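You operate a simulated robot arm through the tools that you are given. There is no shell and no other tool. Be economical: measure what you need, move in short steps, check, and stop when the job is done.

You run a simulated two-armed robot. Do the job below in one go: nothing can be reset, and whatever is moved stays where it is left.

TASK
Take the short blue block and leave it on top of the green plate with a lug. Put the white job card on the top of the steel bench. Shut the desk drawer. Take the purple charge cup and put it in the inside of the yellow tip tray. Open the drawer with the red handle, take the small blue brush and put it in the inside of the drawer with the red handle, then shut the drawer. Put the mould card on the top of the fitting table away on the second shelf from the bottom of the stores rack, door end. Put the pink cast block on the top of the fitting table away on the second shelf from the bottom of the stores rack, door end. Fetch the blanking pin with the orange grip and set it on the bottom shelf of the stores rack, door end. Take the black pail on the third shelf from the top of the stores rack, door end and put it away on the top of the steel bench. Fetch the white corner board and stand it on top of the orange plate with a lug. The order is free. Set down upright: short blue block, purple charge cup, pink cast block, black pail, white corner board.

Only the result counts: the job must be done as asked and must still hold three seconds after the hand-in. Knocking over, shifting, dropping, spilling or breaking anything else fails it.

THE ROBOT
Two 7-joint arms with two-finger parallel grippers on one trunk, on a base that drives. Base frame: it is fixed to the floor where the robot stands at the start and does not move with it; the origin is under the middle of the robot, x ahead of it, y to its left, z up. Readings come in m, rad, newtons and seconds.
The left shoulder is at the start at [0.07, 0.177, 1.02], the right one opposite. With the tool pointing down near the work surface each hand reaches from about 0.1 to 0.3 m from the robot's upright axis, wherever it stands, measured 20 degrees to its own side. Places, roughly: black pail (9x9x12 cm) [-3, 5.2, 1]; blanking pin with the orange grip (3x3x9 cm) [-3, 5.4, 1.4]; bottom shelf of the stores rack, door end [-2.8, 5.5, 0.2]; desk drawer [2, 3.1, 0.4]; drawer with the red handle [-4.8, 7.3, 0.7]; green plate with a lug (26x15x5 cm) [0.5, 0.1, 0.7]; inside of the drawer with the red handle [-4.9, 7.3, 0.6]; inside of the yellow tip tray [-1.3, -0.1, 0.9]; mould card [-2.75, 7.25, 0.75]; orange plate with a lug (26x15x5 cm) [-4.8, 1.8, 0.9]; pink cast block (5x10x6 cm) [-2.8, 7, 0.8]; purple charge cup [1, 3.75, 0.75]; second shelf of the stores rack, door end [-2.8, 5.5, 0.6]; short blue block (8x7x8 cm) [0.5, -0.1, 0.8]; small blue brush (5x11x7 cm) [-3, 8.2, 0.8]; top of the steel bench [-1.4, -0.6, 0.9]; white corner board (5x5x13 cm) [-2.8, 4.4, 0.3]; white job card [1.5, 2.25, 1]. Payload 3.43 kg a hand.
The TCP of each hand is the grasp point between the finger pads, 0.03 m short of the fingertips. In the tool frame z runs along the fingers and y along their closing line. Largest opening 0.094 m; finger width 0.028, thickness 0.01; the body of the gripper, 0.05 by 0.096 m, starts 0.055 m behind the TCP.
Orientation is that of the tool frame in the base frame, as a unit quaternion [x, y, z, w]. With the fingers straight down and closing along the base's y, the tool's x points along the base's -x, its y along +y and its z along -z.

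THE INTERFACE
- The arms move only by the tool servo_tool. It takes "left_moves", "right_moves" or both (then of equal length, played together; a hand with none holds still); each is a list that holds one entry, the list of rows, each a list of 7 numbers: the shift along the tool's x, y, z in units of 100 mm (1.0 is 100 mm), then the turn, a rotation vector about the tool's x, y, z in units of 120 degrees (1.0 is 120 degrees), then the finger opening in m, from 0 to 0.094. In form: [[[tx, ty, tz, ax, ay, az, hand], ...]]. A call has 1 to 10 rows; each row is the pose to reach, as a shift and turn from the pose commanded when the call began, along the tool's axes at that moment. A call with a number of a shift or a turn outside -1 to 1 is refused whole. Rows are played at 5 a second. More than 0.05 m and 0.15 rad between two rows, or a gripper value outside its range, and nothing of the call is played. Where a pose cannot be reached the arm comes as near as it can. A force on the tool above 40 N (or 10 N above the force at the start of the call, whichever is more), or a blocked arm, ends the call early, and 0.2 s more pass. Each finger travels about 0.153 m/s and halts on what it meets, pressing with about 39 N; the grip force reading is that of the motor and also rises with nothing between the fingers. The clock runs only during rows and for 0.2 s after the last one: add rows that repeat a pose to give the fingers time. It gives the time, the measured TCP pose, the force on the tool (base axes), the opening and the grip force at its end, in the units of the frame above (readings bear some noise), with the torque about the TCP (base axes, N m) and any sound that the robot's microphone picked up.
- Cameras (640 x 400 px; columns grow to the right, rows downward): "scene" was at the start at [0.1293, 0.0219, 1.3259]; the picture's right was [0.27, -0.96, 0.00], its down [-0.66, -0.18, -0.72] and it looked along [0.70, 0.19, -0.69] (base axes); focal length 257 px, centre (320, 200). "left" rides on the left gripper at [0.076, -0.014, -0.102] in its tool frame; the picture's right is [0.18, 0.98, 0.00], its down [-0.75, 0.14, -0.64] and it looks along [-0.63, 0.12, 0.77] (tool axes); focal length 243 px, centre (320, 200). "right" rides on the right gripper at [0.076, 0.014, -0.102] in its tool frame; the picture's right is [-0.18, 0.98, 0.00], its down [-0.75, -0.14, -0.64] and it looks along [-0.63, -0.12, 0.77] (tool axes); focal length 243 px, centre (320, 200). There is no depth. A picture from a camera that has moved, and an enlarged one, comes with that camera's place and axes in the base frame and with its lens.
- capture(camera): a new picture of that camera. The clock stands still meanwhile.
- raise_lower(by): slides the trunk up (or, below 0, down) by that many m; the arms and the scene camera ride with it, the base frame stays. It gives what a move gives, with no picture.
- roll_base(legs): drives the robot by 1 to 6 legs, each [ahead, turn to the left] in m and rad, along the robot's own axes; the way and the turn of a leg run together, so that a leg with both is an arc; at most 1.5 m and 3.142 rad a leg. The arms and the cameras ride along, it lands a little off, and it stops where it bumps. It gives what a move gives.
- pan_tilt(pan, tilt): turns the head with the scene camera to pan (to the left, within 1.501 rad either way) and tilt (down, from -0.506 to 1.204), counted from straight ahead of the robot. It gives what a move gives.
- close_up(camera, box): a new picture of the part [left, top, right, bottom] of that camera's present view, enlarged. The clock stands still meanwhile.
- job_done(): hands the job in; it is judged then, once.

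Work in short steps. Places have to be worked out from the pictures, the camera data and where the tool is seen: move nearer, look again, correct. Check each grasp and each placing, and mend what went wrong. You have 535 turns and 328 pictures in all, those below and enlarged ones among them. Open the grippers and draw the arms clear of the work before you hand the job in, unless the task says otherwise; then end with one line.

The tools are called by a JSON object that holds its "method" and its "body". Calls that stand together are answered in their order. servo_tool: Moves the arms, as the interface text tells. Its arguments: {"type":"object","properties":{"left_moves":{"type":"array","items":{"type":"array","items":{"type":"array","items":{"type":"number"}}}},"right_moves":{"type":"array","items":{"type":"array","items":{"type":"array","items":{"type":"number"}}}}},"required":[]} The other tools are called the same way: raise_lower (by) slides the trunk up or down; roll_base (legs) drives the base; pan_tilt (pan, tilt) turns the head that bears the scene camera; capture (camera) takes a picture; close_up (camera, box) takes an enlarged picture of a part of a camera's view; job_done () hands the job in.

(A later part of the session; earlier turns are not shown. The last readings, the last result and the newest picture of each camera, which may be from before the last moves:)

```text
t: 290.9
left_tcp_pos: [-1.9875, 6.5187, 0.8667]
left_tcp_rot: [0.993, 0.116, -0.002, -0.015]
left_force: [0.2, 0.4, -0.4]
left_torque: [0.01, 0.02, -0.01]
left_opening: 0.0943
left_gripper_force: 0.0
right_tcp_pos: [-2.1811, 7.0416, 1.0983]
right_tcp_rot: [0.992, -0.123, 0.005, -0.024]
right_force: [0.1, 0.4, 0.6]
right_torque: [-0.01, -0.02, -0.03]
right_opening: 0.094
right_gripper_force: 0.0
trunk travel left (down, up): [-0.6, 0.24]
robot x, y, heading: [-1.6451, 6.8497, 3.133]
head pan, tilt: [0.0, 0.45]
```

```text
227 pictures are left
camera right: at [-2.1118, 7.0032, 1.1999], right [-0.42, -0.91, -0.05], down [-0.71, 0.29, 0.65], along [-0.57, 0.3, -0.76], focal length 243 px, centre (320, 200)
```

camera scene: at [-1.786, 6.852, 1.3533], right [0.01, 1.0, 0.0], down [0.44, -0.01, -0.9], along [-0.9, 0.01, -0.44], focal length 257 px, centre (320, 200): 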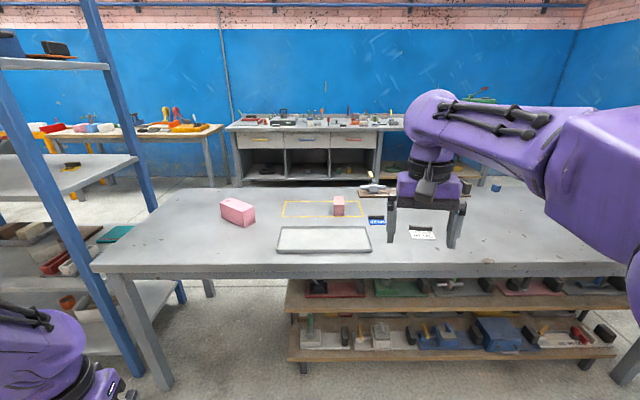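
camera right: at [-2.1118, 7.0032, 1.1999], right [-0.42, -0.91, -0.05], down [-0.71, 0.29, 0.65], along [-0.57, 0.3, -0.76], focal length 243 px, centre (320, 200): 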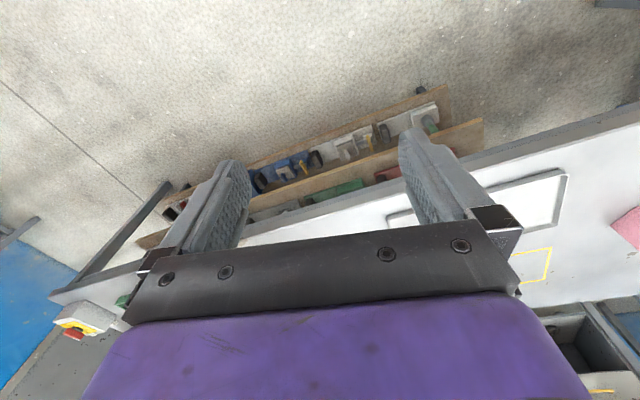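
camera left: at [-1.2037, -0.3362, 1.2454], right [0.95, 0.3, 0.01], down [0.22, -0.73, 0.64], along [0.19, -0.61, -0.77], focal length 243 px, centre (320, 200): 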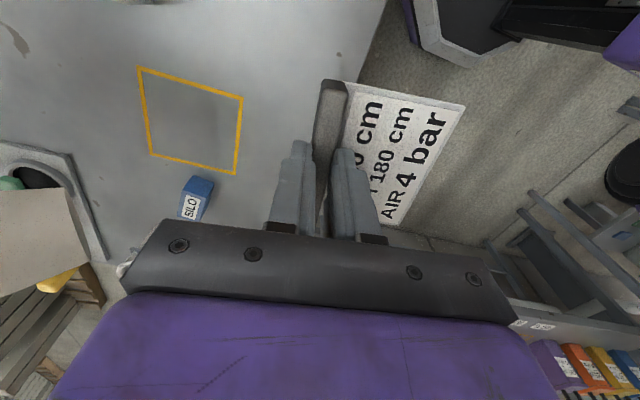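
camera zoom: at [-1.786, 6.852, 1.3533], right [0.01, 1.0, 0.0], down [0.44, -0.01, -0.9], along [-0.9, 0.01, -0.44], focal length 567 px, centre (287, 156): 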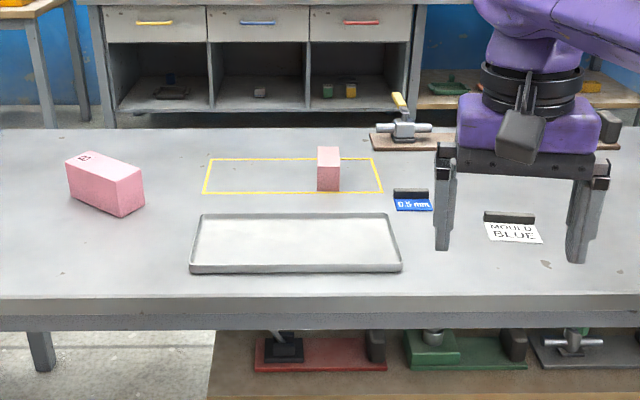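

The mould card (white, "MOULD BLUE") is near (-2.68, 7.28); the pink cast block is the one in the yellow outline near (-2.88, 6.955). I raise the left hand and drive up to the table at y≈7.17.

{"method": "servo_tool", "body": {"left_moves": [[[-0.1, 0, -0.4, 0, 0, 0, 0.094], [-0.2, 0, -0.8, 0, 0, 0, 0.094], [-0.4, 0, -1.0, 0, 0, 0, 0.094], [-0.5, 0, -1.0, 0, 0, 0, 0.094]]]}}

{"method": "servo_tool", "body": {"left_moves": [[[-0.1, 0, -0.4, 0, 0, 0, 0.094], [-0.2, 0, -0.8, 0, 0, 0, 0.094], [-0.3, 0, -1.0, 0, 0, 0, 0.094]]]}}

{"method": "roll_base", "body": {"legs": [[0, -0.5], [0.6, 0], [0, 0.5]]}}

{"method": "capture", "body": {"camera": "scene"}}

{"method": "capture", "body": {"camera": "left"}}

{"method": "capture", "body": {"camera": "right"}}

```text
t: 291.9
left_tcp_pos: [-2.0369, 6.5029, 0.9661]
left_tcp_rot: [0.993, 0.116, 0.0, -0.016]
left_force: [-0.5, -0.3, -0.7]
left_torque: [-0.02, -0.04, 0.0]
left_opening: 0.094
left_gripper_force: 0.1
left hand out of reach, approached as far as the arm can: row 2
right_tcp_pos: [-2.1807, 7.0404, 1.0987]
right_tcp_rot: [0.992, -0.123, 0.003, -0.024]
right_force: [0.7, -0.8, -0.2]
right_torque: [0.02, 0.0, 0.0]
right_opening: 0.0938
right_gripper_force: 0.0
trunk travel left (down, up): [-0.6, 0.24]
robot x, y, heading: [-1.6476, 6.8499, 3.129]
head pan, tilt: [0.0, 0.45]
```

```text
t: 292.7
left_tcp_pos: [-2.0646, 6.4914, 1.0669]
left_tcp_rot: [0.993, 0.116, -0.002, -0.017]
left_force: [-1.2, -0.3, 0.4]
left_torque: [-0.02, -0.02, -0.03]
left_opening: 0.0942
left_gripper_force: 0.1
right_tcp_pos: [-2.1813, 7.0397, 1.0993]
right_tcp_rot: [0.992, -0.123, 0.003, -0.024]
right_force: [-0.2, 0.7, 0.0]
right_torque: [0.02, -0.01, -0.03]
right_opening: 0.0941
right_gripper_force: 0.0
trunk travel left (down, up): [-0.6, 0.24]
robot x, y, heading: [-1.6469, 6.8478, 3.129]
head pan, tilt: [0.0, 0.45]
```

```text
t: 298.9
left_tcp_pos: [-2.5818, 6.776, 1.0673]
left_tcp_rot: [0.992, 0.122, -0.002, -0.016]
left_force: [-0.4, 0.1, 0.4]
left_torque: [0.0, -0.01, 0.0]
left_opening: 0.0939
left_gripper_force: 0.1
right_tcp_pos: [-2.7049, 7.3235, 1.0979]
right_tcp_rot: [0.993, -0.117, 0.004, -0.024]
right_force: [0.6, -0.4, 0.1]
right_torque: [0.0, -0.02, -0.01]
right_opening: 0.0941
right_gripper_force: 0.0
trunk travel left (down, up): [-0.6, 0.24]
robot x, y, heading: [-2.1655, 7.1417, -3.139]
head pan, tilt: [0.0, 0.45]
```

```text
226 pictures are left
camera scene: at [-2.3084, 7.1393, 1.3533], right [0.0, 1.0, 0.0], down [0.44, 0.0, -0.9], along [-0.9, 0.0, -0.44], focal length 257 px, centre (320, 200)
```

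scene: 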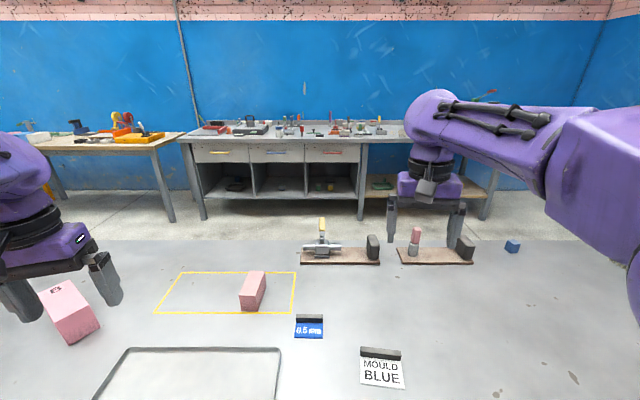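

```text
225 pictures are left
camera left: at [-2.5108, 6.8048, 1.1699], right [0.42, -0.91, -0.03], down [-0.69, -0.34, 0.64], along [-0.59, -0.24, -0.77], focal length 243 px, centre (320, 200)
```

left: 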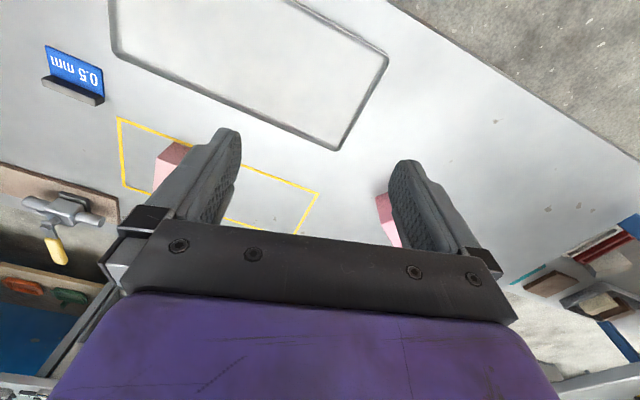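

```text
224 pictures are left
camera right: at [-2.636, 7.2866, 1.2], right [-0.41, -0.91, -0.05], down [-0.71, 0.28, 0.65], along [-0.58, 0.3, -0.76], focal length 243 px, centre (320, 200)
```

right: 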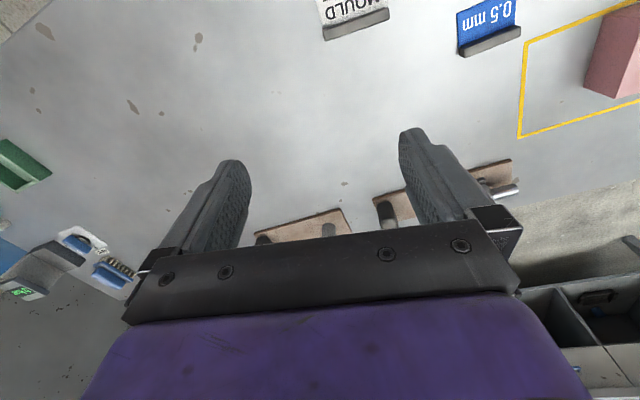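

Mould-card bar at (-2.676, 7.273, 0.79), yawed ~12°; pink block centre about (-2.855, 6.96), aligned with x; table z≈0.777. I start with the left hand towards the block.

{"method": "servo_tool", "body": {"left_moves": [[[-0.25, -0.3, 0, 0, 0, 0.04, 0.094], [-0.5, -0.6, 0, 0, 0, 0.08, 0.094], [-0.75, -0.9, 0, 0, 0, 0.117, 0.094], [-1.0, -1.0, 0, 0, 0, 0.117, 0.094], [-1.0, -1.0, 0, 0, 0, 0.117, 0.094]]]}}

```text
t: 300.1
left_tcp_pos: [-2.7041, 6.8481, 1.07]
left_tcp_rot: [1.0, -0.002, -0.005, -0.016]
left_force: [0.3, 0.0, 0.4]
left_torque: [0.0, 0.02, 0.04]
left_opening: 0.0939
left_gripper_force: 0.2
right_tcp_pos: [-2.7045, 7.3226, 1.0991]
right_tcp_rot: [0.993, -0.116, 0.004, -0.024]
right_force: [0.7, -0.5, 0.0]
right_torque: [0.0, 0.0, 0.02]
right_opening: 0.094
right_gripper_force: 0.0
trunk travel left (down, up): [-0.6, 0.24]
robot x, y, heading: [-2.1674, 7.1391, -3.138]
head pan, tilt: [0.0, 0.45]
```

{"method": "servo_tool", "body": {"left_moves": [[[-0.3, -0.3, 0, -0.008, 0, 0, 0.094], [-0.6, -0.6, 0, -0.015, 0, 0, 0.094], [-0.85, -0.85, 0.1, -0.015, 0, 0, 0.094], [-1.0, -1.0, 0.3, -0.015, 0, 0, 0.094], [-1.0, -1.0, 0.5, -0.015, 0, 0, 0.094]]]}}

{"method": "servo_tool", "body": {"left_moves": [[[-0.2, -0.1, 0.1, 0, 0, 0, 0.094], [-0.36, -0.12, 0.3, 0, 0, 0, 0.094], [-0.36, -0.12, 0.5, 0, 0, 0, 0.094], [-0.36, -0.12, 0.5, 0, 0, 0, 0.094]]]}}

{"method": "capture", "body": {"camera": "left"}}

{"method": "capture", "body": {"camera": "scene"}}

```text
t: 301.3
left_tcp_pos: [-2.8046, 6.9524, 1.0226]
left_tcp_rot: [1.0, -0.001, -0.004, 0.0]
left_force: [-0.5, -0.2, -0.9]
left_torque: [0.01, 0.01, 0.03]
left_opening: 0.0942
left_gripper_force: 0.1
right_tcp_pos: [-2.7057, 7.3245, 1.0985]
right_tcp_rot: [0.993, -0.117, 0.003, -0.025]
right_force: [0.4, 0.3, 0.4]
right_torque: [-0.01, 0.02, 0.04]
right_opening: 0.094
right_gripper_force: 0.0
trunk travel left (down, up): [-0.6, 0.24]
robot x, y, heading: [-2.1636, 7.1432, -3.142]
head pan, tilt: [0.0, 0.45]
```

```text
t: 302.3
left_tcp_pos: [-2.8408, 6.9651, 0.9728]
left_tcp_rot: [1.0, -0.001, -0.004, 0.0]
left_force: [-1.3, -0.8, 0.1]
left_torque: [0.03, -0.01, -0.02]
left_opening: 0.0939
left_gripper_force: 0.1
right_tcp_pos: [-2.7063, 7.325, 1.0993]
right_tcp_rot: [0.993, -0.117, 0.004, -0.024]
right_force: [0.2, 0.3, 0.0]
right_torque: [0.02, -0.01, -0.03]
right_opening: 0.0939
right_gripper_force: 0.1
trunk travel left (down, up): [-0.6, 0.24]
robot x, y, heading: [-2.166, 7.136, -3.14]
head pan, tilt: [0.0, 0.45]
```

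```text
223 pictures are left
camera left: at [-2.763, 6.9785, 1.0755], right [0.18, -0.98, 0.0], down [-0.75, -0.14, 0.65], along [-0.64, -0.12, -0.76], focal length 243 px, centre (320, 200)
```

left: 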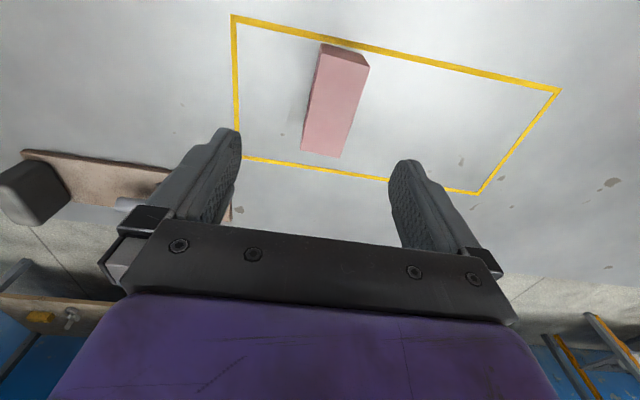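

```text
222 pictures are left
camera scene: at [-2.3091, 7.1392, 1.3532], right [0.0, 1.0, 0.0], down [0.44, 0.0, -0.9], along [-0.9, 0.0, -0.44], focal length 257 px, centre (320, 200)
```

scene: 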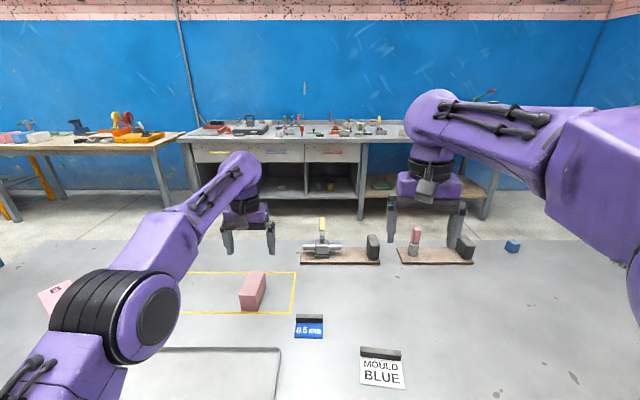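

Block centre refined (-2.85, 6.951). I shift 1.4 cm, descend to TCP≈0.815 and grip.

{"method": "servo_tool", "body": {"left_moves": [[[-0.05, 0.14, 0.3, 0, 0, 0, 0.085], [-0.05, 0.14, 0.7, 0, 0, 0, 0.085], [-0.05, 0.14, 1.0, 0, 0, 0, 0.085], [-0.05, 0.14, 1.0, 0, 0, 0, 0.085]]]}}

{"method": "servo_tool", "body": {"left_moves": [[[0, 0, 0.3, 0, 0, 0, 0.085], [0, 0, 0.5, 0, 0, 0, 0.085], [0, 0, 0.56, 0, 0, 0, 0.085], [0, 0, 0.56, 0, 0, 0, 0.03], [0, 0, 0.56, 0, 0, 0, 0.0], [0, 0, 0.56, 0, 0, 0, 0.0]]]}}

{"method": "capture", "body": {"camera": "left"}}

```text
t: 303.3
left_tcp_pos: [-2.8469, 6.9478, 0.8748]
left_tcp_rot: [1.0, 0.0, -0.004, 0.0]
left_force: [0.4, 0.0, -1.7]
left_torque: [-0.01, 0.01, -0.01]
left_opening: 0.0851
left_gripper_force: 0.1
right_tcp_pos: [-2.7057, 7.3238, 1.0997]
right_tcp_rot: [0.993, -0.117, 0.004, -0.024]
right_force: [-0.5, -0.8, 0.1]
right_torque: [0.0, 0.03, 0.01]
right_opening: 0.0939
right_gripper_force: 0.0
trunk travel left (down, up): [-0.6, 0.24]
robot x, y, heading: [-2.1654, 7.141, -3.145]
head pan, tilt: [0.0, 0.45]
```

```text
t: 304.7
left_tcp_pos: [-2.8477, 6.9489, 0.8196]
left_tcp_rot: [1.0, -0.001, -0.004, -0.001]
left_force: [0.5, -0.3, -0.2]
left_torque: [0.12, 0.15, -0.07]
left_opening: 0.05
left_gripper_force: 38.8
right_tcp_pos: [-2.7066, 7.3239, 1.099]
right_tcp_rot: [0.993, -0.117, 0.003, -0.024]
right_force: [-1.0, -0.1, -0.7]
right_torque: [-0.01, 0.03, 0.02]
right_opening: 0.094
right_gripper_force: 0.2
trunk travel left (down, up): [-0.6, 0.24]
robot x, y, heading: [-2.1677, 7.1423, -3.148]
head pan, tilt: [0.0, 0.45]
```

```text
221 pictures are left
camera left: at [-2.7704, 6.9619, 0.921], right [0.18, -0.98, 0.0], down [-0.75, -0.14, 0.65], along [-0.64, -0.12, -0.76], focal length 243 px, centre (320, 200)
```

left: 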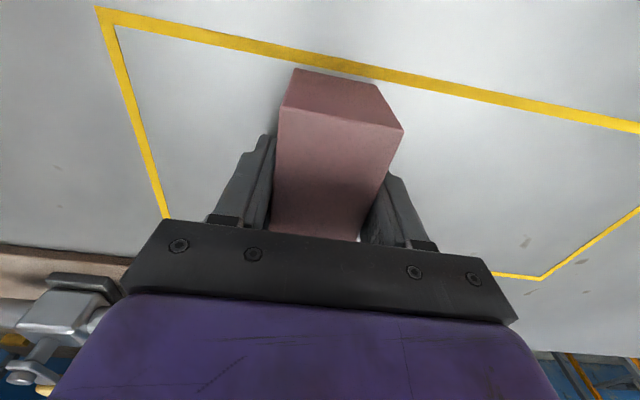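

Gripped at 50 mm. I lift the block and move the left hand back and outward.

{"method": "servo_tool", "body": {"left_moves": [[[0, 0, -0.3, 0, 0, 0, 0], [0, 0, -0.7, 0, 0, 0, 0], [0, 0, -1.0, 0, 0, 0, 0], [0, 0, -1.0, 0, 0, 0, 0]]]}}

{"method": "servo_tool", "body": {"left_moves": [[[0.2, 0.1, -0.4, 0, 0, 0, 0], [0.5, 0.3, -0.8, 0, 0, 0, 0], [0.8, 0.6, -1.0, 0, 0, 0, 0], [1.0, 0.8, -1.0, 0, 0, 0, 0], [1.0, 0.8, -1.0, 0, 0, 0, 0]]]}}

```text
t: 305.7
left_tcp_pos: [-2.8445, 6.9484, 0.9182]
left_tcp_rot: [1.0, -0.001, -0.003, -0.001]
left_force: [0.4, -0.1, -2.8]
left_torque: [-0.03, -0.03, 0.0]
left_opening: 0.05
left_gripper_force: 38.9
right_tcp_pos: [-2.7067, 7.3235, 1.0986]
right_tcp_rot: [0.993, -0.118, 0.004, -0.024]
right_force: [0.0, -0.4, 1.5]
right_torque: [-0.02, 0.03, 0.0]
right_opening: 0.0939
right_gripper_force: 0.0
trunk travel left (down, up): [-0.6, 0.24]
robot x, y, heading: [-2.168, 7.1397, -3.139]
head pan, tilt: [0.0, 0.45]
```

```text
refused: row 2 steps farther than a row can; nothing moved
```

I retry with smaller steps for the left hand, and at once rotate the right hand by ~89° over the card's bar.

{"method": "servo_tool", "body": {"left_moves": [[[0.1, 0.1, -0.2, 0, 0, 0, 0], [0.2, 0.2, -0.4, 0, 0, 0, 0], [0.3, 0.3, -0.6, 0, 0, 0, 0], [0.4, 0.4, -0.8, 0, 0, 0, 0], [0.5, 0.5, -1.0, 0, 0, 0, 0], [0.7, 0.6, -1.0, 0, 0, 0, 0], [0.8, 0.7, -1.0, 0, 0, 0, 0], [0.9, 0.8, -1.0, 0, 0, 0, 0], [1.0, 0.8, -1.0, 0, 0, 0, 0], [1.0, 0.8, -1.0, 0, 0, 0, 0]]], "right_moves": [[[0.05, 0.05, 0, 0, 0, 0.067, 0.06], [0.1, 0.1, 0, 0, 0, 0.134, 0.06], [0.15, 0.15, 0, 0, 0, 0.2, 0.06], [0.2, 0.2, 0, 0, 0, 0.268, 0.06], [0.25, 0.25, 0, 0, 0, 0.335, 0.06], [0.3, 0.3, 0, 0, 0, 0.4, 0.06], [0.35, 0.35, 0, 0, 0, 0.47, 0.06], [0.4, 0.4, 0, 0, 0, 0.54, 0.06], [0.42, 0.42, 0, 0, 0, 0.605, 0.06], [0.42, 0.42, 0, 0, 0, 0.67, 0.06]]]}}

```text
t: 307.9
left_tcp_pos: [-2.7447, 6.8681, 1.0166]
left_tcp_rot: [1.0, -0.001, -0.004, 0.0]
left_force: [-0.1, -0.4, -2.8]
left_torque: [0.07, 0.01, 0.01]
left_opening: 0.05
left_gripper_force: 38.8
right_tcp_pos: [-2.6756, 7.2736, 1.0961]
right_tcp_rot: [-0.682, 0.731, 0.013, 0.021]
right_force: [-0.7, 0.1, 0.5]
right_torque: [0.01, -0.02, -0.01]
right_opening: 0.0598
right_gripper_force: 0.0
trunk travel left (down, up): [-0.6, 0.24]
robot x, y, heading: [-2.1662, 7.1416, -3.141]
head pan, tilt: [0.0, 0.45]
```

{"method": "servo_tool", "body": {"right_moves": [[[0, 0, 0.2, -0.002, 0.012, 0.034, 0.06], [0, 0, 0.5, -0.005, 0.023, 0.068, 0.06], [0, 0, 0.9, -0.005, 0.023, 0.068, 0.06], [0, 0, 1.0, -0.005, 0.023, 0.068, 0.06], [0, 0, 1.0, -0.005, 0.023, 0.068, 0.06]]]}}

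{"method": "capture", "body": {"camera": "right"}}

{"method": "capture", "body": {"camera": "scene"}}

```text
t: 309.1
left_tcp_pos: [-2.7458, 6.8686, 1.0175]
left_tcp_rot: [1.0, -0.001, -0.003, 0.0]
left_force: [0.5, 0.6, -3.1]
left_torque: [0.03, 0.04, 0.02]
left_opening: 0.0501
left_gripper_force: 38.8
right_tcp_pos: [-2.6723, 7.2775, 0.9971]
right_tcp_rot: [-0.63, 0.776, 0.001, -0.001]
right_force: [0.8, 1.1, -0.3]
right_torque: [0.01, 0.02, 0.03]
right_opening: 0.0602
right_gripper_force: 0.0
trunk travel left (down, up): [-0.6, 0.24]
robot x, y, heading: [-2.1662, 7.1394, -3.139]
head pan, tilt: [0.0, 0.45]
```

```text
220 pictures are left
camera right: at [-2.7015, 7.204, 1.0993], right [-0.92, 0.38, 0.0], down [0.3, 0.71, 0.64], along [0.24, 0.59, -0.77], focal length 243 px, centre (320, 200)
```

right: 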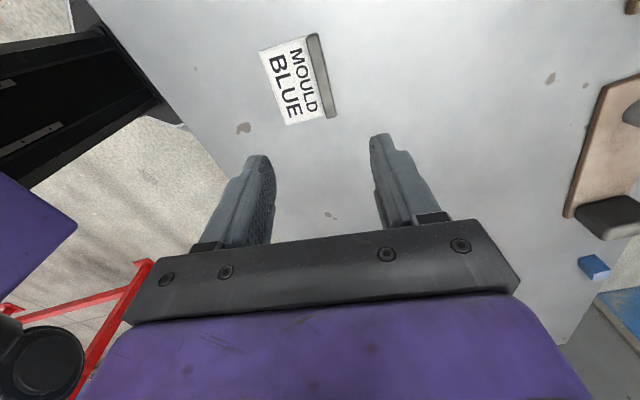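

```text
219 pictures are left
camera scene: at [-2.309, 7.139, 1.3532], right [0.0, 1.0, 0.0], down [0.44, 0.0, -0.9], along [-0.9, 0.0, -0.44], focal length 257 px, centre (320, 200)
```

scene: 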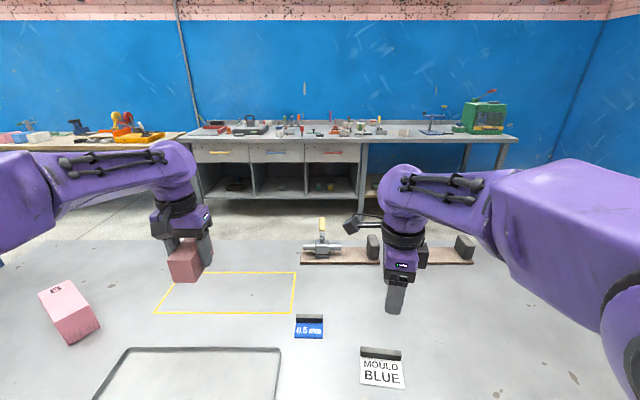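

Aligned within 1 cm; correcting and descending to TCP ≈0.814, then closing.

{"method": "servo_tool", "body": {"right_moves": [[[0.07, 0.04, 0.4, 0, 0, 0, 0.06], [0.07, 0.04, 0.8, 0, 0, 0, 0.06], [0.07, 0.04, 1.0, 0, 0, 0, 0.06]]]}}

{"method": "servo_tool", "body": {"right_moves": [[[0, 0, 0.3, 0, 0, 0, 0.06], [0, 0, 0.6, 0, 0, 0, 0.06], [0, 0, 0.75, 0, 0, 0, 0.06], [0, 0, 0.8, 0, 0, 0, 0.06]]]}}

{"method": "capture", "body": {"camera": "right"}}

{"method": "close_up", "body": {"camera": "scene", "box": [320, 260, 470, 400]}}

```text
t: 309.9
left_tcp_pos: [-2.7463, 6.8682, 1.0173]
left_tcp_rot: [1.0, -0.002, -0.004, 0.0]
left_force: [0.0, -0.1, -2.9]
left_torque: [0.02, 0.02, 0.03]
left_opening: 0.0501
left_gripper_force: 39.3
right_tcp_pos: [-2.6763, 7.2735, 0.8963]
right_tcp_rot: [-0.63, 0.777, 0.002, -0.001]
right_force: [-0.8, -0.5, -0.3]
right_torque: [0.03, 0.0, 0.03]
right_opening: 0.0601
right_gripper_force: 0.2
trunk travel left (down, up): [-0.6, 0.24]
robot x, y, heading: [-2.1641, 7.1359, -3.142]
head pan, tilt: [0.0, 0.45]
```

```text
t: 310.9
left_tcp_pos: [-2.7455, 6.869, 1.0172]
left_tcp_rot: [1.0, 0.0, -0.003, 0.001]
left_force: [0.1, 0.6, -2.6]
left_torque: [0.01, -0.01, -0.01]
left_opening: 0.0501
left_gripper_force: 38.7
right_tcp_pos: [-2.6814, 7.2739, 0.8211]
right_tcp_rot: [-0.626, 0.779, -0.003, -0.009]
right_force: [0.2, 0.7, 0.6]
right_torque: [-0.01, -0.03, 0.0]
right_opening: 0.06
right_gripper_force: 0.1
trunk travel left (down, up): [-0.6, 0.24]
robot x, y, heading: [-2.1633, 7.1394, -3.138]
head pan, tilt: [0.0, 0.45]
```

```text
218 pictures are left
camera right: at [-2.7101, 7.2032, 0.9237], right [-0.92, 0.39, 0.0], down [0.31, 0.71, 0.63], along [0.25, 0.58, -0.78], focal length 243 px, centre (320, 200)
```

right: 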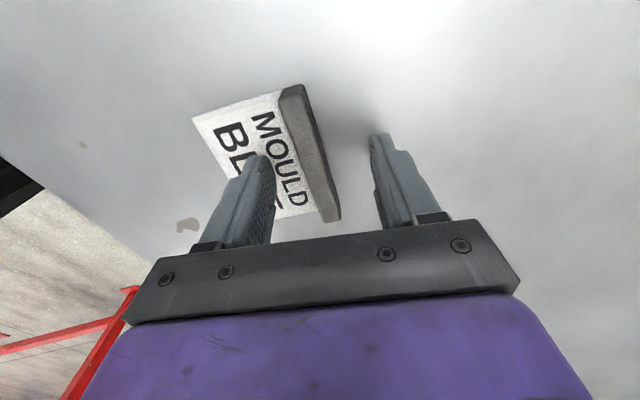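

```text
2.86 times, centred on (395, 330) of scene
camera zoom: at [-2.309, 7.139, 1.3532], right [0.0, 1.0, 0.0], down [0.44, 0.0, -0.9], along [-0.9, 0.0, -0.44], focal length 734 px, centre (106, -171)
```

zoom: 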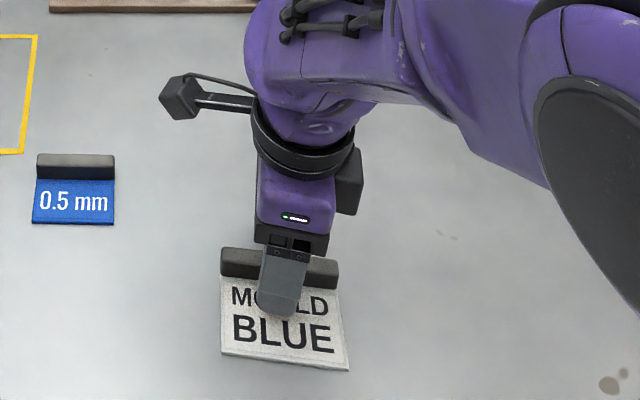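

Bar lies between the fingers. A further 8 mm down and close.

{"method": "servo_tool", "body": {"right_moves": [[[0, 0, 0.05, 0, 0, 0, 0.06], [0, 0, 0.09, 0, 0, 0, 0.06], [0, 0, 0.09, 0, 0, 0, 0.03], [0, 0, 0.09, 0, 0, 0, 0.0], [0, 0, 0.09, 0, 0, 0, 0.0], [0, 0, 0.09, 0, 0, 0, 0.0]]]}}

{"method": "servo_tool", "body": {"right_moves": [[[0, 0, -0.2, 0, 0, 0, 0], [0, 0, -0.5, 0, 0, 0, 0], [0, 0, -0.9, 0, 0, 0, 0], [0, 0, -1.0, 0, 0, 0, 0]]]}}

{"method": "servo_tool", "body": {"right_moves": [[[0, -0.2, -0.4, 0, 0, 0, 0], [0, -0.4, -0.8, 0, 0, 0, 0], [0, -0.7, -1.0, 0, 0, 0, 0], [0, -1.0, -1.0, 0, 0, 0, 0]]]}}

{"method": "capture", "body": {"camera": "scene"}}

```text
t: 312.3
left_tcp_pos: [-2.7417, 6.868, 1.0173]
left_tcp_rot: [1.0, -0.002, -0.004, -0.001]
left_force: [0.1, -0.6, -3.5]
left_torque: [0.01, 0.05, -0.02]
left_opening: 0.0502
left_gripper_force: 38.9
right_tcp_pos: [-2.6828, 7.2747, 0.8136]
right_tcp_rot: [-0.623, 0.782, -0.002, -0.012]
right_force: [3.9, -0.9, 17.5]
right_torque: [0.6, -0.55, -0.1]
right_opening: 0.0125
right_gripper_force: 39.1
trunk travel left (down, up): [-0.6, 0.24]
robot x, y, heading: [-2.1691, 7.1414, -3.136]
head pan, tilt: [0.0, 0.45]
stopped in row 6 (right hand): the force on the tool passed its limit (the readings are from after the stop); the commanded pose is now the measured one
```

```text
t: 313.3
left_tcp_pos: [-2.7462, 6.869, 1.018]
left_tcp_rot: [1.0, -0.001, -0.004, 0.0]
left_force: [0.7, -0.8, -2.5]
left_torque: [0.0, -0.01, -0.04]
left_opening: 0.0502
left_gripper_force: 38.8
right_tcp_pos: [-2.6811, 7.2769, 0.9129]
right_tcp_rot: [-0.624, 0.781, -0.002, -0.008]
right_force: [0.1, 0.7, -1.0]
right_torque: [0.0, 0.01, -0.02]
right_opening: 0.0126
right_gripper_force: 39.1
trunk travel left (down, up): [-0.6, 0.24]
robot x, y, heading: [-2.1652, 7.1384, -3.139]
head pan, tilt: [0.0, 0.45]
```

```text
t: 314.3
left_tcp_pos: [-2.7438, 6.8678, 1.0172]
left_tcp_rot: [1.0, 0.0, -0.003, 0.0]
left_force: [-1.2, 0.5, -2.4]
left_torque: [0.03, 0.0, -0.02]
left_opening: 0.0501
left_gripper_force: 39.5
right_tcp_pos: [-2.5835, 7.2542, 1.0148]
right_tcp_rot: [-0.624, 0.781, 0.0, -0.009]
right_force: [0.4, 0.2, -0.2]
right_torque: [0.01, 0.01, 0.02]
right_opening: 0.0128
right_gripper_force: 39.7
trunk travel left (down, up): [-0.6, 0.24]
robot x, y, heading: [-2.1658, 7.1388, -3.144]
head pan, tilt: [0.0, 0.45]
```

```text
216 pictures are left
camera scene: at [-2.3082, 7.1385, 1.3533], right [0.0, 1.0, 0.0], down [0.44, 0.0, -0.9], along [-0.9, 0.0, -0.44], focal length 257 px, centre (320, 200)
```

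scene: 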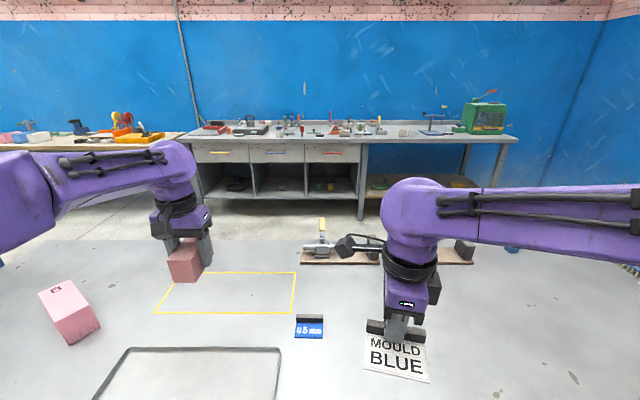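

Both items are held. I back away, and drive along to the front of the rack's door-end bay (robot to about (-2.0, 5.54)).

{"method": "roll_base", "body": {"legs": [[-0.5, 0], [0, 1.57], [1.6, 0], [0, -1.57]]}}

{"method": "capture", "body": {"camera": "scene"}}

```text
refused: 1.6 is not a number from -1.5 to 1.5
```

```text
215 pictures are left
camera scene: at [-2.3082, 7.1385, 1.3533], right [0.0, 1.0, 0.0], down [0.44, 0.0, -0.9], along [-0.9, 0.0, -0.44], focal length 257 px, centre (320, 200)
```

scene: 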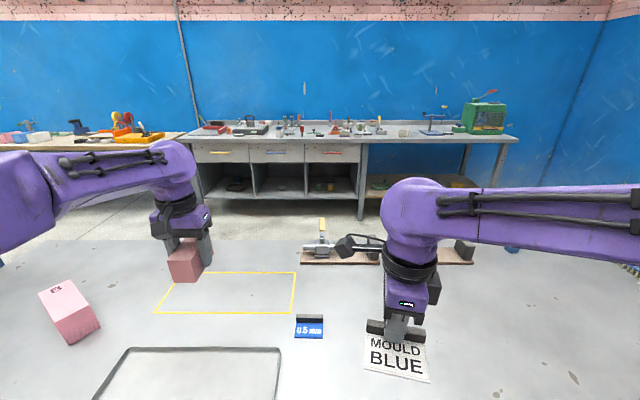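

{"method": "roll_base", "body": {"legs": [[-0.5, 0], [0, 1.57], [0.8, 0], [0.8, 0], [0, -1.57]]}}

{"method": "raise_lower", "body": {"by": -0.3}}

{"method": "capture", "body": {"camera": "scene"}}

```text
t: 332.7
left_tcp_pos: [-2.3037, 5.294, 1.016]
left_tcp_rot: [1.0, -0.026, -0.003, 0.0]
left_force: [-0.9, -0.1, -3.2]
left_torque: [0.0, -0.01, 0.02]
left_opening: 0.0501
left_gripper_force: 38.8
right_tcp_pos: [-2.1244, 5.6712, 1.0126]
right_tcp_rot: [-0.604, 0.797, -0.003, -0.009]
right_force: [0.0, -0.4, -0.3]
right_torque: [0.0, 0.0, -0.01]
right_opening: 0.0124
right_gripper_force: 38.5
trunk travel left (down, up): [-0.6, 0.24]
robot x, y, heading: [-1.7104, 5.533, 3.09]
head pan, tilt: [0.0, 0.45]
```

```text
t: 335.7
left_tcp_pos: [-2.3027, 5.2954, 0.7166]
left_tcp_rot: [1.0, -0.025, -0.004, 0.001]
left_force: [-0.9, 0.1, -1.7]
left_torque: [-0.02, 0.01, 0.0]
left_opening: 0.05
left_gripper_force: 39.1
right_tcp_pos: [-2.1232, 5.6721, 0.7139]
right_tcp_rot: [-0.603, 0.797, -0.002, -0.01]
right_force: [-0.5, -0.5, -0.1]
right_torque: [0.0, 0.0, 0.03]
right_opening: 0.0126
right_gripper_force: 38.6
trunk travel left (down, up): [-0.3, 0.54]
robot x, y, heading: [-1.7101, 5.5363, 3.094]
head pan, tilt: [0.0, 0.45]
```

```text
214 pictures are left
camera scene: at [-1.8547, 5.542, 1.0532], right [0.05, 1.0, 0.0], down [0.43, -0.02, -0.9], along [-0.9, 0.05, -0.44], focal length 257 px, centre (320, 200)
```

scene: 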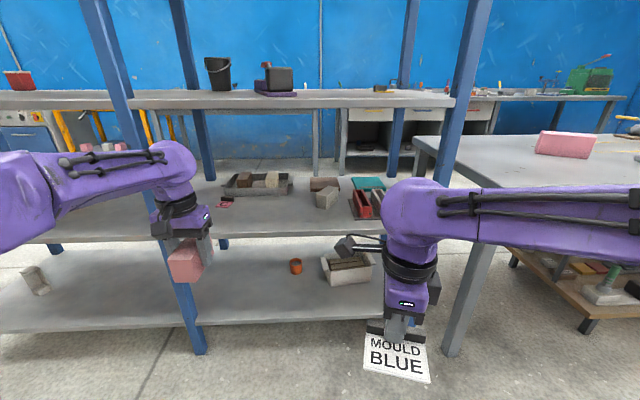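

To avoid the right elbow meeting the fitting table, I'll lower 7 cm, drive in 0.27 m and turn 0.24 rad right, bringing the block over the shelf's front strip.

{"method": "raise_lower", "body": {"by": -0.07}}

{"method": "roll_base", "body": {"legs": [[0.25, 0], [0, -0.24]]}}

{"method": "capture", "body": {"camera": "scene"}}

```text
t: 336.8
left_tcp_pos: [-2.303, 5.2948, 0.6471]
left_tcp_rot: [1.0, -0.026, -0.004, 0.001]
left_force: [0.1, 0.3, -2.0]
left_torque: [0.02, -0.01, -0.01]
left_opening: 0.05
left_gripper_force: 38.8
right_tcp_pos: [-2.1245, 5.6718, 0.6432]
right_tcp_rot: [-0.604, 0.797, -0.001, -0.01]
right_force: [0.3, -0.9, -0.7]
right_torque: [0.01, -0.01, 0.05]
right_opening: 0.0126
right_gripper_force: 39.0
trunk travel left (down, up): [-0.23, 0.61]
robot x, y, heading: [-1.7092, 5.5348, 3.09]
head pan, tilt: [0.0, 0.45]
```

```text
t: 339.4
left_tcp_pos: [-2.5942, 5.4608, 0.6478]
left_tcp_rot: [0.988, -0.151, -0.003, 0.0]
left_force: [0.0, 0.3, -2.3]
left_torque: [0.0, 0.02, -0.03]
left_opening: 0.0504
left_gripper_force: 39.0
right_tcp_pos: [-2.3261, 5.7827, 0.642]
right_tcp_rot: [-0.499, 0.866, -0.002, -0.01]
right_force: [0.3, 1.1, 0.1]
right_torque: [-0.03, 0.01, -0.02]
right_opening: 0.0126
right_gripper_force: 38.8
trunk travel left (down, up): [-0.23, 0.61]
robot x, y, heading: [-1.9598, 5.5462, 2.837]
head pan, tilt: [0.0, 0.45]
```

```text
213 pictures are left
camera scene: at [-2.0976, 5.5909, 0.9832], right [0.3, 0.95, 0.0], down [0.42, -0.13, -0.9], along [-0.86, 0.27, -0.44], focal length 257 px, centre (320, 200)
```

scene: 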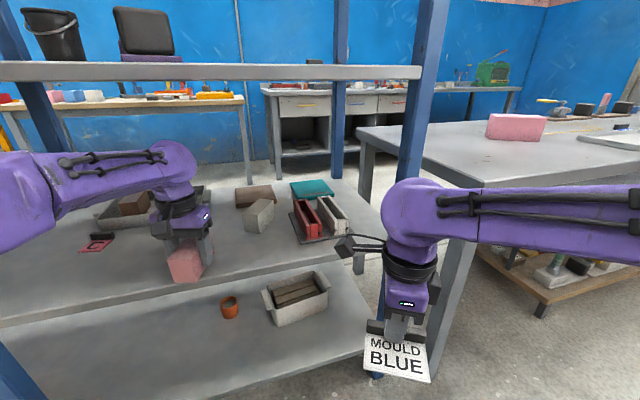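

I extend the left hand 9.5 cm further in and then lower the block.

{"method": "servo_tool", "body": {"left_moves": [[[-0.3, 0.1, 0, 0, 0, 0, 0], [-0.6, 0.2, 0, 0, 0, 0, 0], [-0.9, 0.28, 0, 0, 0, 0, 0], [-0.9, 0.28, 0.2, 0, 0, 0, 0], [-0.9, 0.28, 0.3, 0, 0, 0, 0], [-0.9, 0.28, 0.36, 0, 0, 0, 0], [-0.9, 0.28, 0.41, 0, 0, 0, 0], [-0.9, 0.28, 0.46, 0, 0, 0, 0], [-0.9, 0.28, 0.51, 0, 0, 0, 0]]]}}

{"method": "capture", "body": {"camera": "scene"}}

```text
t: 340.6
left_tcp_pos: [-2.6877, 5.4621, 0.6307]
left_tcp_rot: [0.988, -0.152, -0.014, -0.002]
left_force: [1.5, 0.0, 21.1]
left_torque: [-0.04, -0.34, -0.23]
left_opening: 0.05
left_gripper_force: 38.7
right_tcp_pos: [-2.3244, 5.7828, 0.645]
right_tcp_rot: [-0.5, 0.866, 0.0, -0.01]
right_force: [0.6, -0.9, 1.1]
right_torque: [-0.01, 0.04, 0.0]
right_opening: 0.0126
right_gripper_force: 39.3
trunk travel left (down, up): [-0.23, 0.61]
robot x, y, heading: [-1.9624, 5.5494, 2.843]
head pan, tilt: [0.0, 0.45]
stopped in row 6 (left hand): the force on the tool passed its limit (the readings are from after the stop); the commanded pose is now the measured one
```

```text
212 pictures are left
camera scene: at [-2.0942, 5.591, 0.9837], right [0.3, 0.95, 0.0], down [0.41, -0.13, -0.9], along [-0.86, 0.27, -0.43], focal length 257 px, centre (320, 200)
```

scene: 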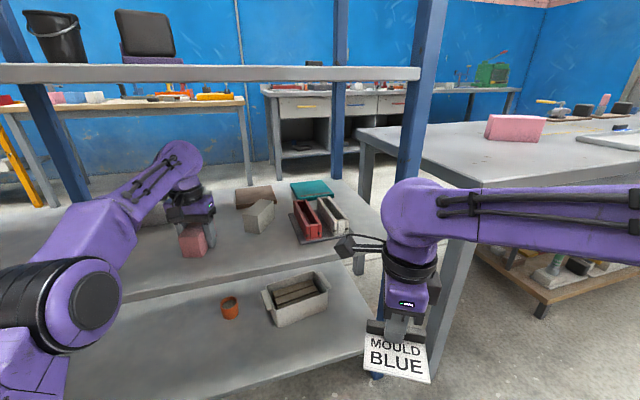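

{"method": "close_up", "body": {"camera": "scene", "box": [120, 140, 300, 290]}}

{"method": "capture", "body": {"camera": "left"}}

```text
2.67 times, centred on (210, 215) of scene
camera zoom: at [-2.0942, 5.591, 0.9837], right [0.3, 0.95, 0.0], down [0.41, -0.13, -0.9], along [-0.86, 0.27, -0.43], focal length 685 px, centre (613, 160)
```

zoom: 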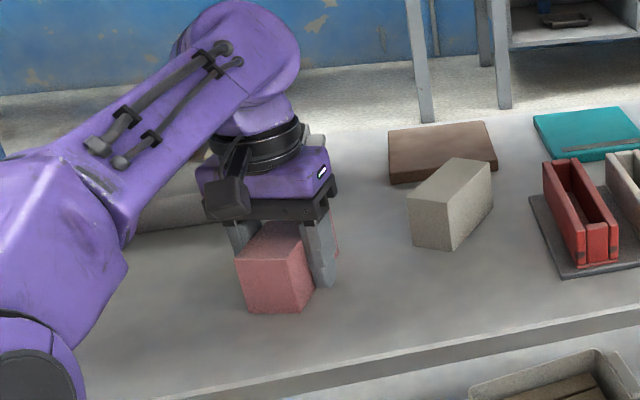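

```text
210 pictures are left
camera left: at [-2.6079, 5.452, 0.7309], right [-0.12, -0.99, 0.0], down [-0.75, 0.09, 0.66], along [-0.66, 0.08, -0.75], focal length 243 px, centre (320, 200)
```

left: 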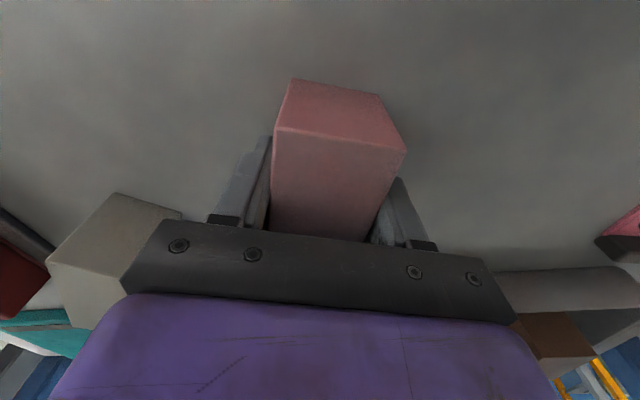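

It's standing on the shelf. Release, lift 5 cm, and withdraw.

{"method": "servo_tool", "body": {"left_moves": [[[0, 0, -0.02, 0, 0, 0, 0.05], [0, 0, -0.02, 0, 0, 0, 0.08], [0, 0, -0.02, 0, 0, 0, 0.08], [0, 0, -0.25, 0, 0, 0, 0.08], [0, 0, -0.5, 0, 0, 0, 0.08], [0.4, 0, -0.52, 0, 0, 0, 0.08], [0.8, 0, -0.52, 0, 0, 0, 0.08], [1.0, 0, -0.52, 0, 0, 0, 0.08]]]}}

{"method": "capture", "body": {"camera": "scene"}}

```text
t: 342.4
left_tcp_pos: [-2.5916, 5.4283, 0.674]
left_tcp_rot: [0.988, -0.152, -0.008, -0.002]
left_force: [-0.6, -0.5, 0.2]
left_torque: [0.0, 0.01, 0.0]
left_opening: 0.0802
left_gripper_force: 0.0
left hand out of reach, approached as far as the arm can: row 5
right_tcp_pos: [-2.3254, 5.782, 0.6425]
right_tcp_rot: [-0.499, 0.867, 0.0, -0.01]
right_force: [-0.1, -0.7, 0.5]
right_torque: [-0.03, -0.04, -0.03]
right_opening: 0.0129
right_gripper_force: 39.2
trunk travel left (down, up): [-0.23, 0.61]
robot x, y, heading: [-1.9606, 5.5518, 2.844]
head pan, tilt: [0.0, 0.45]
```

```text
209 pictures are left
camera scene: at [-2.0972, 5.5904, 0.9832], right [0.3, 0.95, 0.0], down [0.42, -0.13, -0.9], along [-0.86, 0.27, -0.44], focal length 257 px, centre (320, 200)
```

scene: 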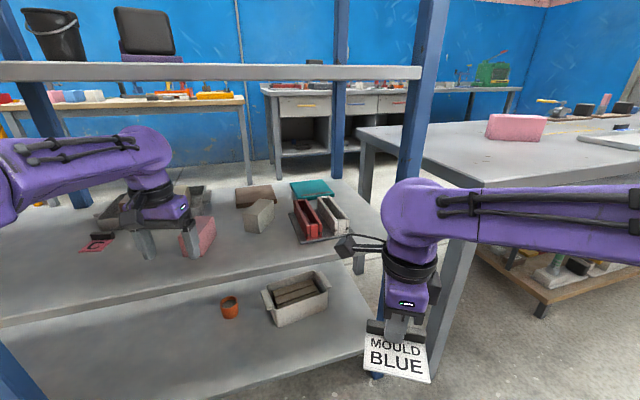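

The block is left standing. I back off, tuck the left hand, and reposition the robot at y≈5.1 for the card.

{"method": "roll_base", "body": {"legs": [[-0.3, 0]]}}

{"method": "servo_tool", "body": {"left_moves": [[[0.3, 0, 0.1, 0, 0, 0, 0.08], [0.6, 0, 0.2, 0, 0, 0, 0.08], [0.9, 0, 0.2, 0, 0, 0, 0.08], [1.0, 0, 0.2, 0, 0, 0, 0.08]]]}}

{"method": "roll_base", "body": {"legs": [[0, 1.36], [0.4, 0], [0, -1.06]]}}

{"method": "capture", "body": {"camera": "scene"}}

```text
t: 344.5
left_tcp_pos: [-2.3023, 5.3369, 0.6751]
left_tcp_rot: [0.989, -0.149, -0.008, -0.002]
left_force: [0.2, -1.1, -0.8]
left_torque: [-0.01, 0.01, 0.02]
left_opening: 0.08
left_gripper_force: 0.2
right_tcp_pos: [-2.0385, 5.6904, 0.6425]
right_tcp_rot: [-0.502, 0.865, -0.001, -0.009]
right_force: [0.2, 0.1, 0.7]
right_torque: [-0.01, 0.05, -0.01]
right_opening: 0.0127
right_gripper_force: 38.9
trunk travel left (down, up): [-0.23, 0.61]
robot x, y, heading: [-1.6716, 5.4638, 2.849]
head pan, tilt: [0.0, 0.45]
```

```text
t: 345.5
left_tcp_pos: [-2.2063, 5.3068, 0.6538]
left_tcp_rot: [0.989, -0.149, -0.007, -0.001]
left_force: [0.7, -0.1, 0.4]
left_torque: [-0.02, 0.02, -0.02]
left_opening: 0.0801
left_gripper_force: 0.1
right_tcp_pos: [-2.0381, 5.6924, 0.6417]
right_tcp_rot: [-0.502, 0.865, 0.0, -0.01]
right_force: [-0.4, -0.8, -1.0]
right_torque: [0.07, 0.01, -0.04]
right_opening: 0.0125
right_gripper_force: 39.2
trunk travel left (down, up): [-0.23, 0.61]
robot x, y, heading: [-1.6738, 5.4566, 2.848]
head pan, tilt: [0.0, 0.45]
```

```text
t: 354.0
left_tcp_pos: [-2.3212, 4.8027, 0.6533]
left_tcp_rot: [1.0, 0.01, -0.008, 0.0]
left_force: [-0.1, 0.8, 0.1]
left_torque: [-0.01, 0.01, -0.01]
left_opening: 0.0799
left_gripper_force: 0.0
right_tcp_pos: [-2.2834, 5.222, 0.6431]
right_tcp_rot: [-0.632, 0.775, -0.001, -0.009]
right_force: [-0.1, -0.6, 0.3]
right_torque: [-0.02, 0.02, 0.01]
right_opening: 0.0127
right_gripper_force: 39.7
trunk travel left (down, up): [-0.23, 0.61]
robot x, y, heading: [-1.861, 5.1161, -3.121]
head pan, tilt: [0.0, 0.45]
```

```text
208 pictures are left
camera scene: at [-2.0057, 5.1113, 0.9832], right [-0.02, 1.0, 0.0], down [0.44, 0.01, -0.9], along [-0.9, -0.02, -0.44], focal length 257 px, centre (320, 200)
```

scene: 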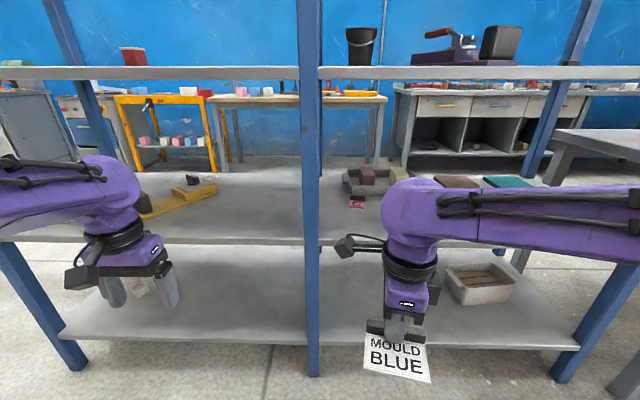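

I raise 2 cm for clearance, drive in 0.27 m, and look.

{"method": "raise_lower", "body": {"by": 0.025}}

{"method": "roll_base", "body": {"legs": [[0.26, 0]]}}

{"method": "capture", "body": {"camera": "scene"}}

```text
t: 354.7
left_tcp_pos: [-2.3227, 4.803, 0.6783]
left_tcp_rot: [1.0, 0.011, -0.009, -0.001]
left_force: [0.2, -0.3, 0.8]
left_torque: [0.01, -0.02, 0.01]
left_opening: 0.0799
left_gripper_force: 0.0
right_tcp_pos: [-2.2832, 5.2208, 0.6673]
right_tcp_rot: [-0.633, 0.774, -0.002, -0.011]
right_force: [0.5, -0.3, 0.1]
right_torque: [0.01, 0.0, 0.02]
right_opening: 0.0128
right_gripper_force: 38.2
trunk travel left (down, up): [-0.255, 0.585]
robot x, y, heading: [-1.8622, 5.1176, -3.119]
head pan, tilt: [0.0, 0.45]
```

```text
t: 356.5
left_tcp_pos: [-2.5829, 4.7979, 0.6781]
left_tcp_rot: [1.0, 0.01, -0.007, -0.001]
left_force: [0.0, 0.0, 0.8]
left_torque: [-0.04, 0.0, -0.01]
left_opening: 0.08
left_gripper_force: 0.0
right_tcp_pos: [-2.5429, 5.2157, 0.6688]
right_tcp_rot: [-0.632, 0.775, -0.002, -0.009]
right_force: [-0.7, 0.5, -1.1]
right_torque: [0.02, -0.05, -0.01]
right_opening: 0.0127
right_gripper_force: 38.8
trunk travel left (down, up): [-0.255, 0.585]
robot x, y, heading: [-2.1223, 5.1101, -3.12]
head pan, tilt: [0.0, 0.45]
```

```text
207 pictures are left
camera scene: at [-2.2657, 5.1056, 1.0081], right [-0.02, 1.0, 0.0], down [0.44, 0.01, -0.9], along [-0.9, -0.02, -0.44], focal length 257 px, centre (320, 200)
```

scene: 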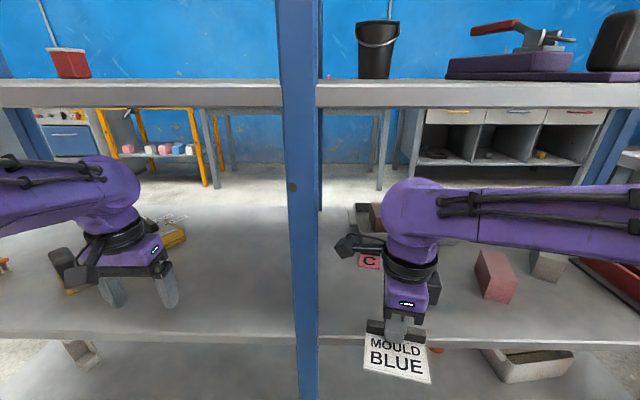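

The pink block stands well. I move the card inward 14 cm in two steps, then lower.

{"method": "servo_tool", "body": {"right_moves": [[[-0.05, 0.3, 0, 0, 0, 0, 0], [-0.1, 0.6, 0, 0, 0, 0, 0], [-0.15, 0.9, 0, 0, 0, 0, 0], [-0.16, 1.0, 0, 0, 0, 0, 0]]]}}

{"method": "servo_tool", "body": {"right_moves": [[[0, 0.3, 0, 0, 0, 0, 0], [0, 0.48, 0, 0, 0, 0, 0], [0, 0.48, 0.15, 0, 0, 0, 0], [0, 0.48, 0.15, 0, 0, 0, 0]]]}}

{"method": "capture", "body": {"camera": "scene"}}

```text
t: 357.5
left_tcp_pos: [-2.5821, 4.7975, 0.6781]
left_tcp_rot: [1.0, 0.01, -0.008, -0.001]
left_force: [0.1, -0.2, 0.1]
left_torque: [-0.01, 0.01, -0.01]
left_opening: 0.0802
left_gripper_force: 0.1
right_tcp_pos: [-2.6393, 5.2515, 0.6693]
right_tcp_rot: [-0.631, 0.776, -0.002, -0.01]
right_force: [0.2, -0.1, -0.1]
right_torque: [0.01, 0.02, 0.02]
right_opening: 0.0124
right_gripper_force: 38.5
trunk travel left (down, up): [-0.255, 0.585]
robot x, y, heading: [-2.1226, 5.1137, -3.119]
head pan, tilt: [0.0, 0.45]
```

```text
t: 358.5
left_tcp_pos: [-2.5823, 4.7984, 0.678]
left_tcp_rot: [1.0, 0.009, -0.007, 0.0]
left_force: [-0.2, 0.0, -0.7]
left_torque: [0.01, -0.02, -0.04]
left_opening: 0.0802
left_gripper_force: 0.0
right_tcp_pos: [-2.6865, 5.2608, 0.6526]
right_tcp_rot: [-0.632, 0.775, -0.002, -0.01]
right_force: [-0.4, 0.6, -0.7]
right_torque: [0.0, -0.03, -0.01]
right_opening: 0.0126
right_gripper_force: 38.6
trunk travel left (down, up): [-0.255, 0.585]
robot x, y, heading: [-2.1218, 5.1096, -3.123]
head pan, tilt: [0.0, 0.45]
```

```text
206 pictures are left
camera scene: at [-2.2653, 5.1057, 1.0082], right [-0.02, 1.0, 0.0], down [0.44, 0.01, -0.9], along [-0.9, -0.02, -0.44], focal length 257 px, centre (320, 200)
```

scene: 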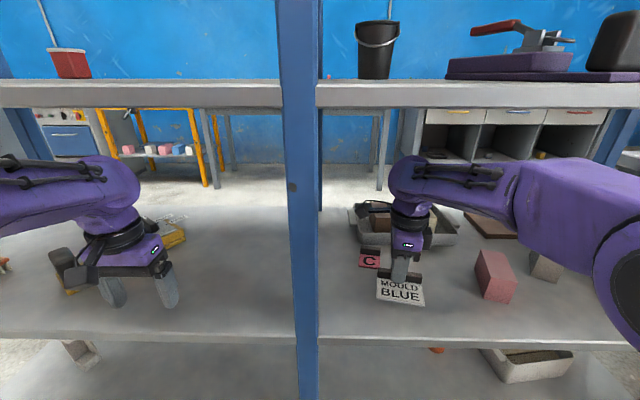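

Clear of the neighbouring pink "C" card. Lowering to contact.

{"method": "servo_tool", "body": {"right_moves": [[[0, 0, 0.1, 0, 0, 0, 0], [0, 0, 0.18, 0, 0, 0, 0], [0, 0, 0.23, 0, 0, 0, 0], [0, 0, 0.28, 0, 0, 0, 0], [0, 0, 0.33, 0, 0, 0, 0], [0, 0, 0.38, 0, 0, 0, 0]]]}}

{"method": "close_up", "body": {"camera": "scene", "box": [320, 200, 540, 340]}}

```text
t: 359.6
left_tcp_pos: [-2.5802, 4.7979, 0.6794]
left_tcp_rot: [1.0, 0.009, -0.01, -0.001]
left_force: [1.3, -0.5, -0.2]
left_torque: [0.02, -0.01, -0.03]
left_opening: 0.0802
left_gripper_force: 0.0
right_tcp_pos: [-2.6861, 5.2606, 0.6344]
right_tcp_rot: [-0.631, 0.776, 0.004, -0.017]
right_force: [1.1, 0.2, 21.4]
right_torque: [0.26, -0.65, 0.09]
right_opening: 0.0127
right_gripper_force: 39.0
trunk travel left (down, up): [-0.255, 0.585]
robot x, y, heading: [-2.1181, 5.107, -3.116]
head pan, tilt: [0.0, 0.45]
stopped in row 5 (right hand): the force on the tool passed its limit (the readings are from after the stop); the commanded pose is now the measured one
```

```text
2.86 times, centred on (430, 270) of scene
camera zoom: at [-2.2628, 5.105, 1.0087], right [-0.02, 1.0, 0.0], down [0.43, 0.01, -0.9], along [-0.9, -0.02, -0.43], focal length 734 px, centre (6, 0)
```

zoom: 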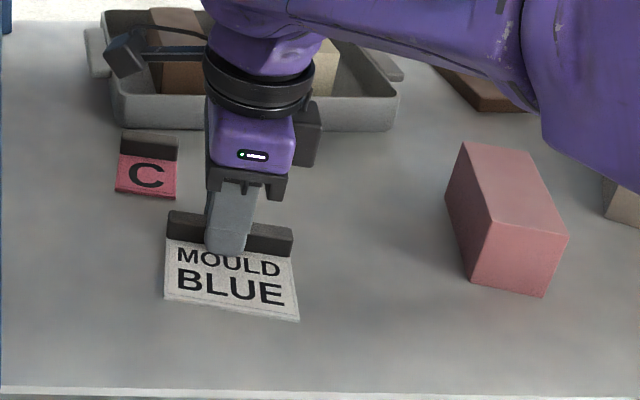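

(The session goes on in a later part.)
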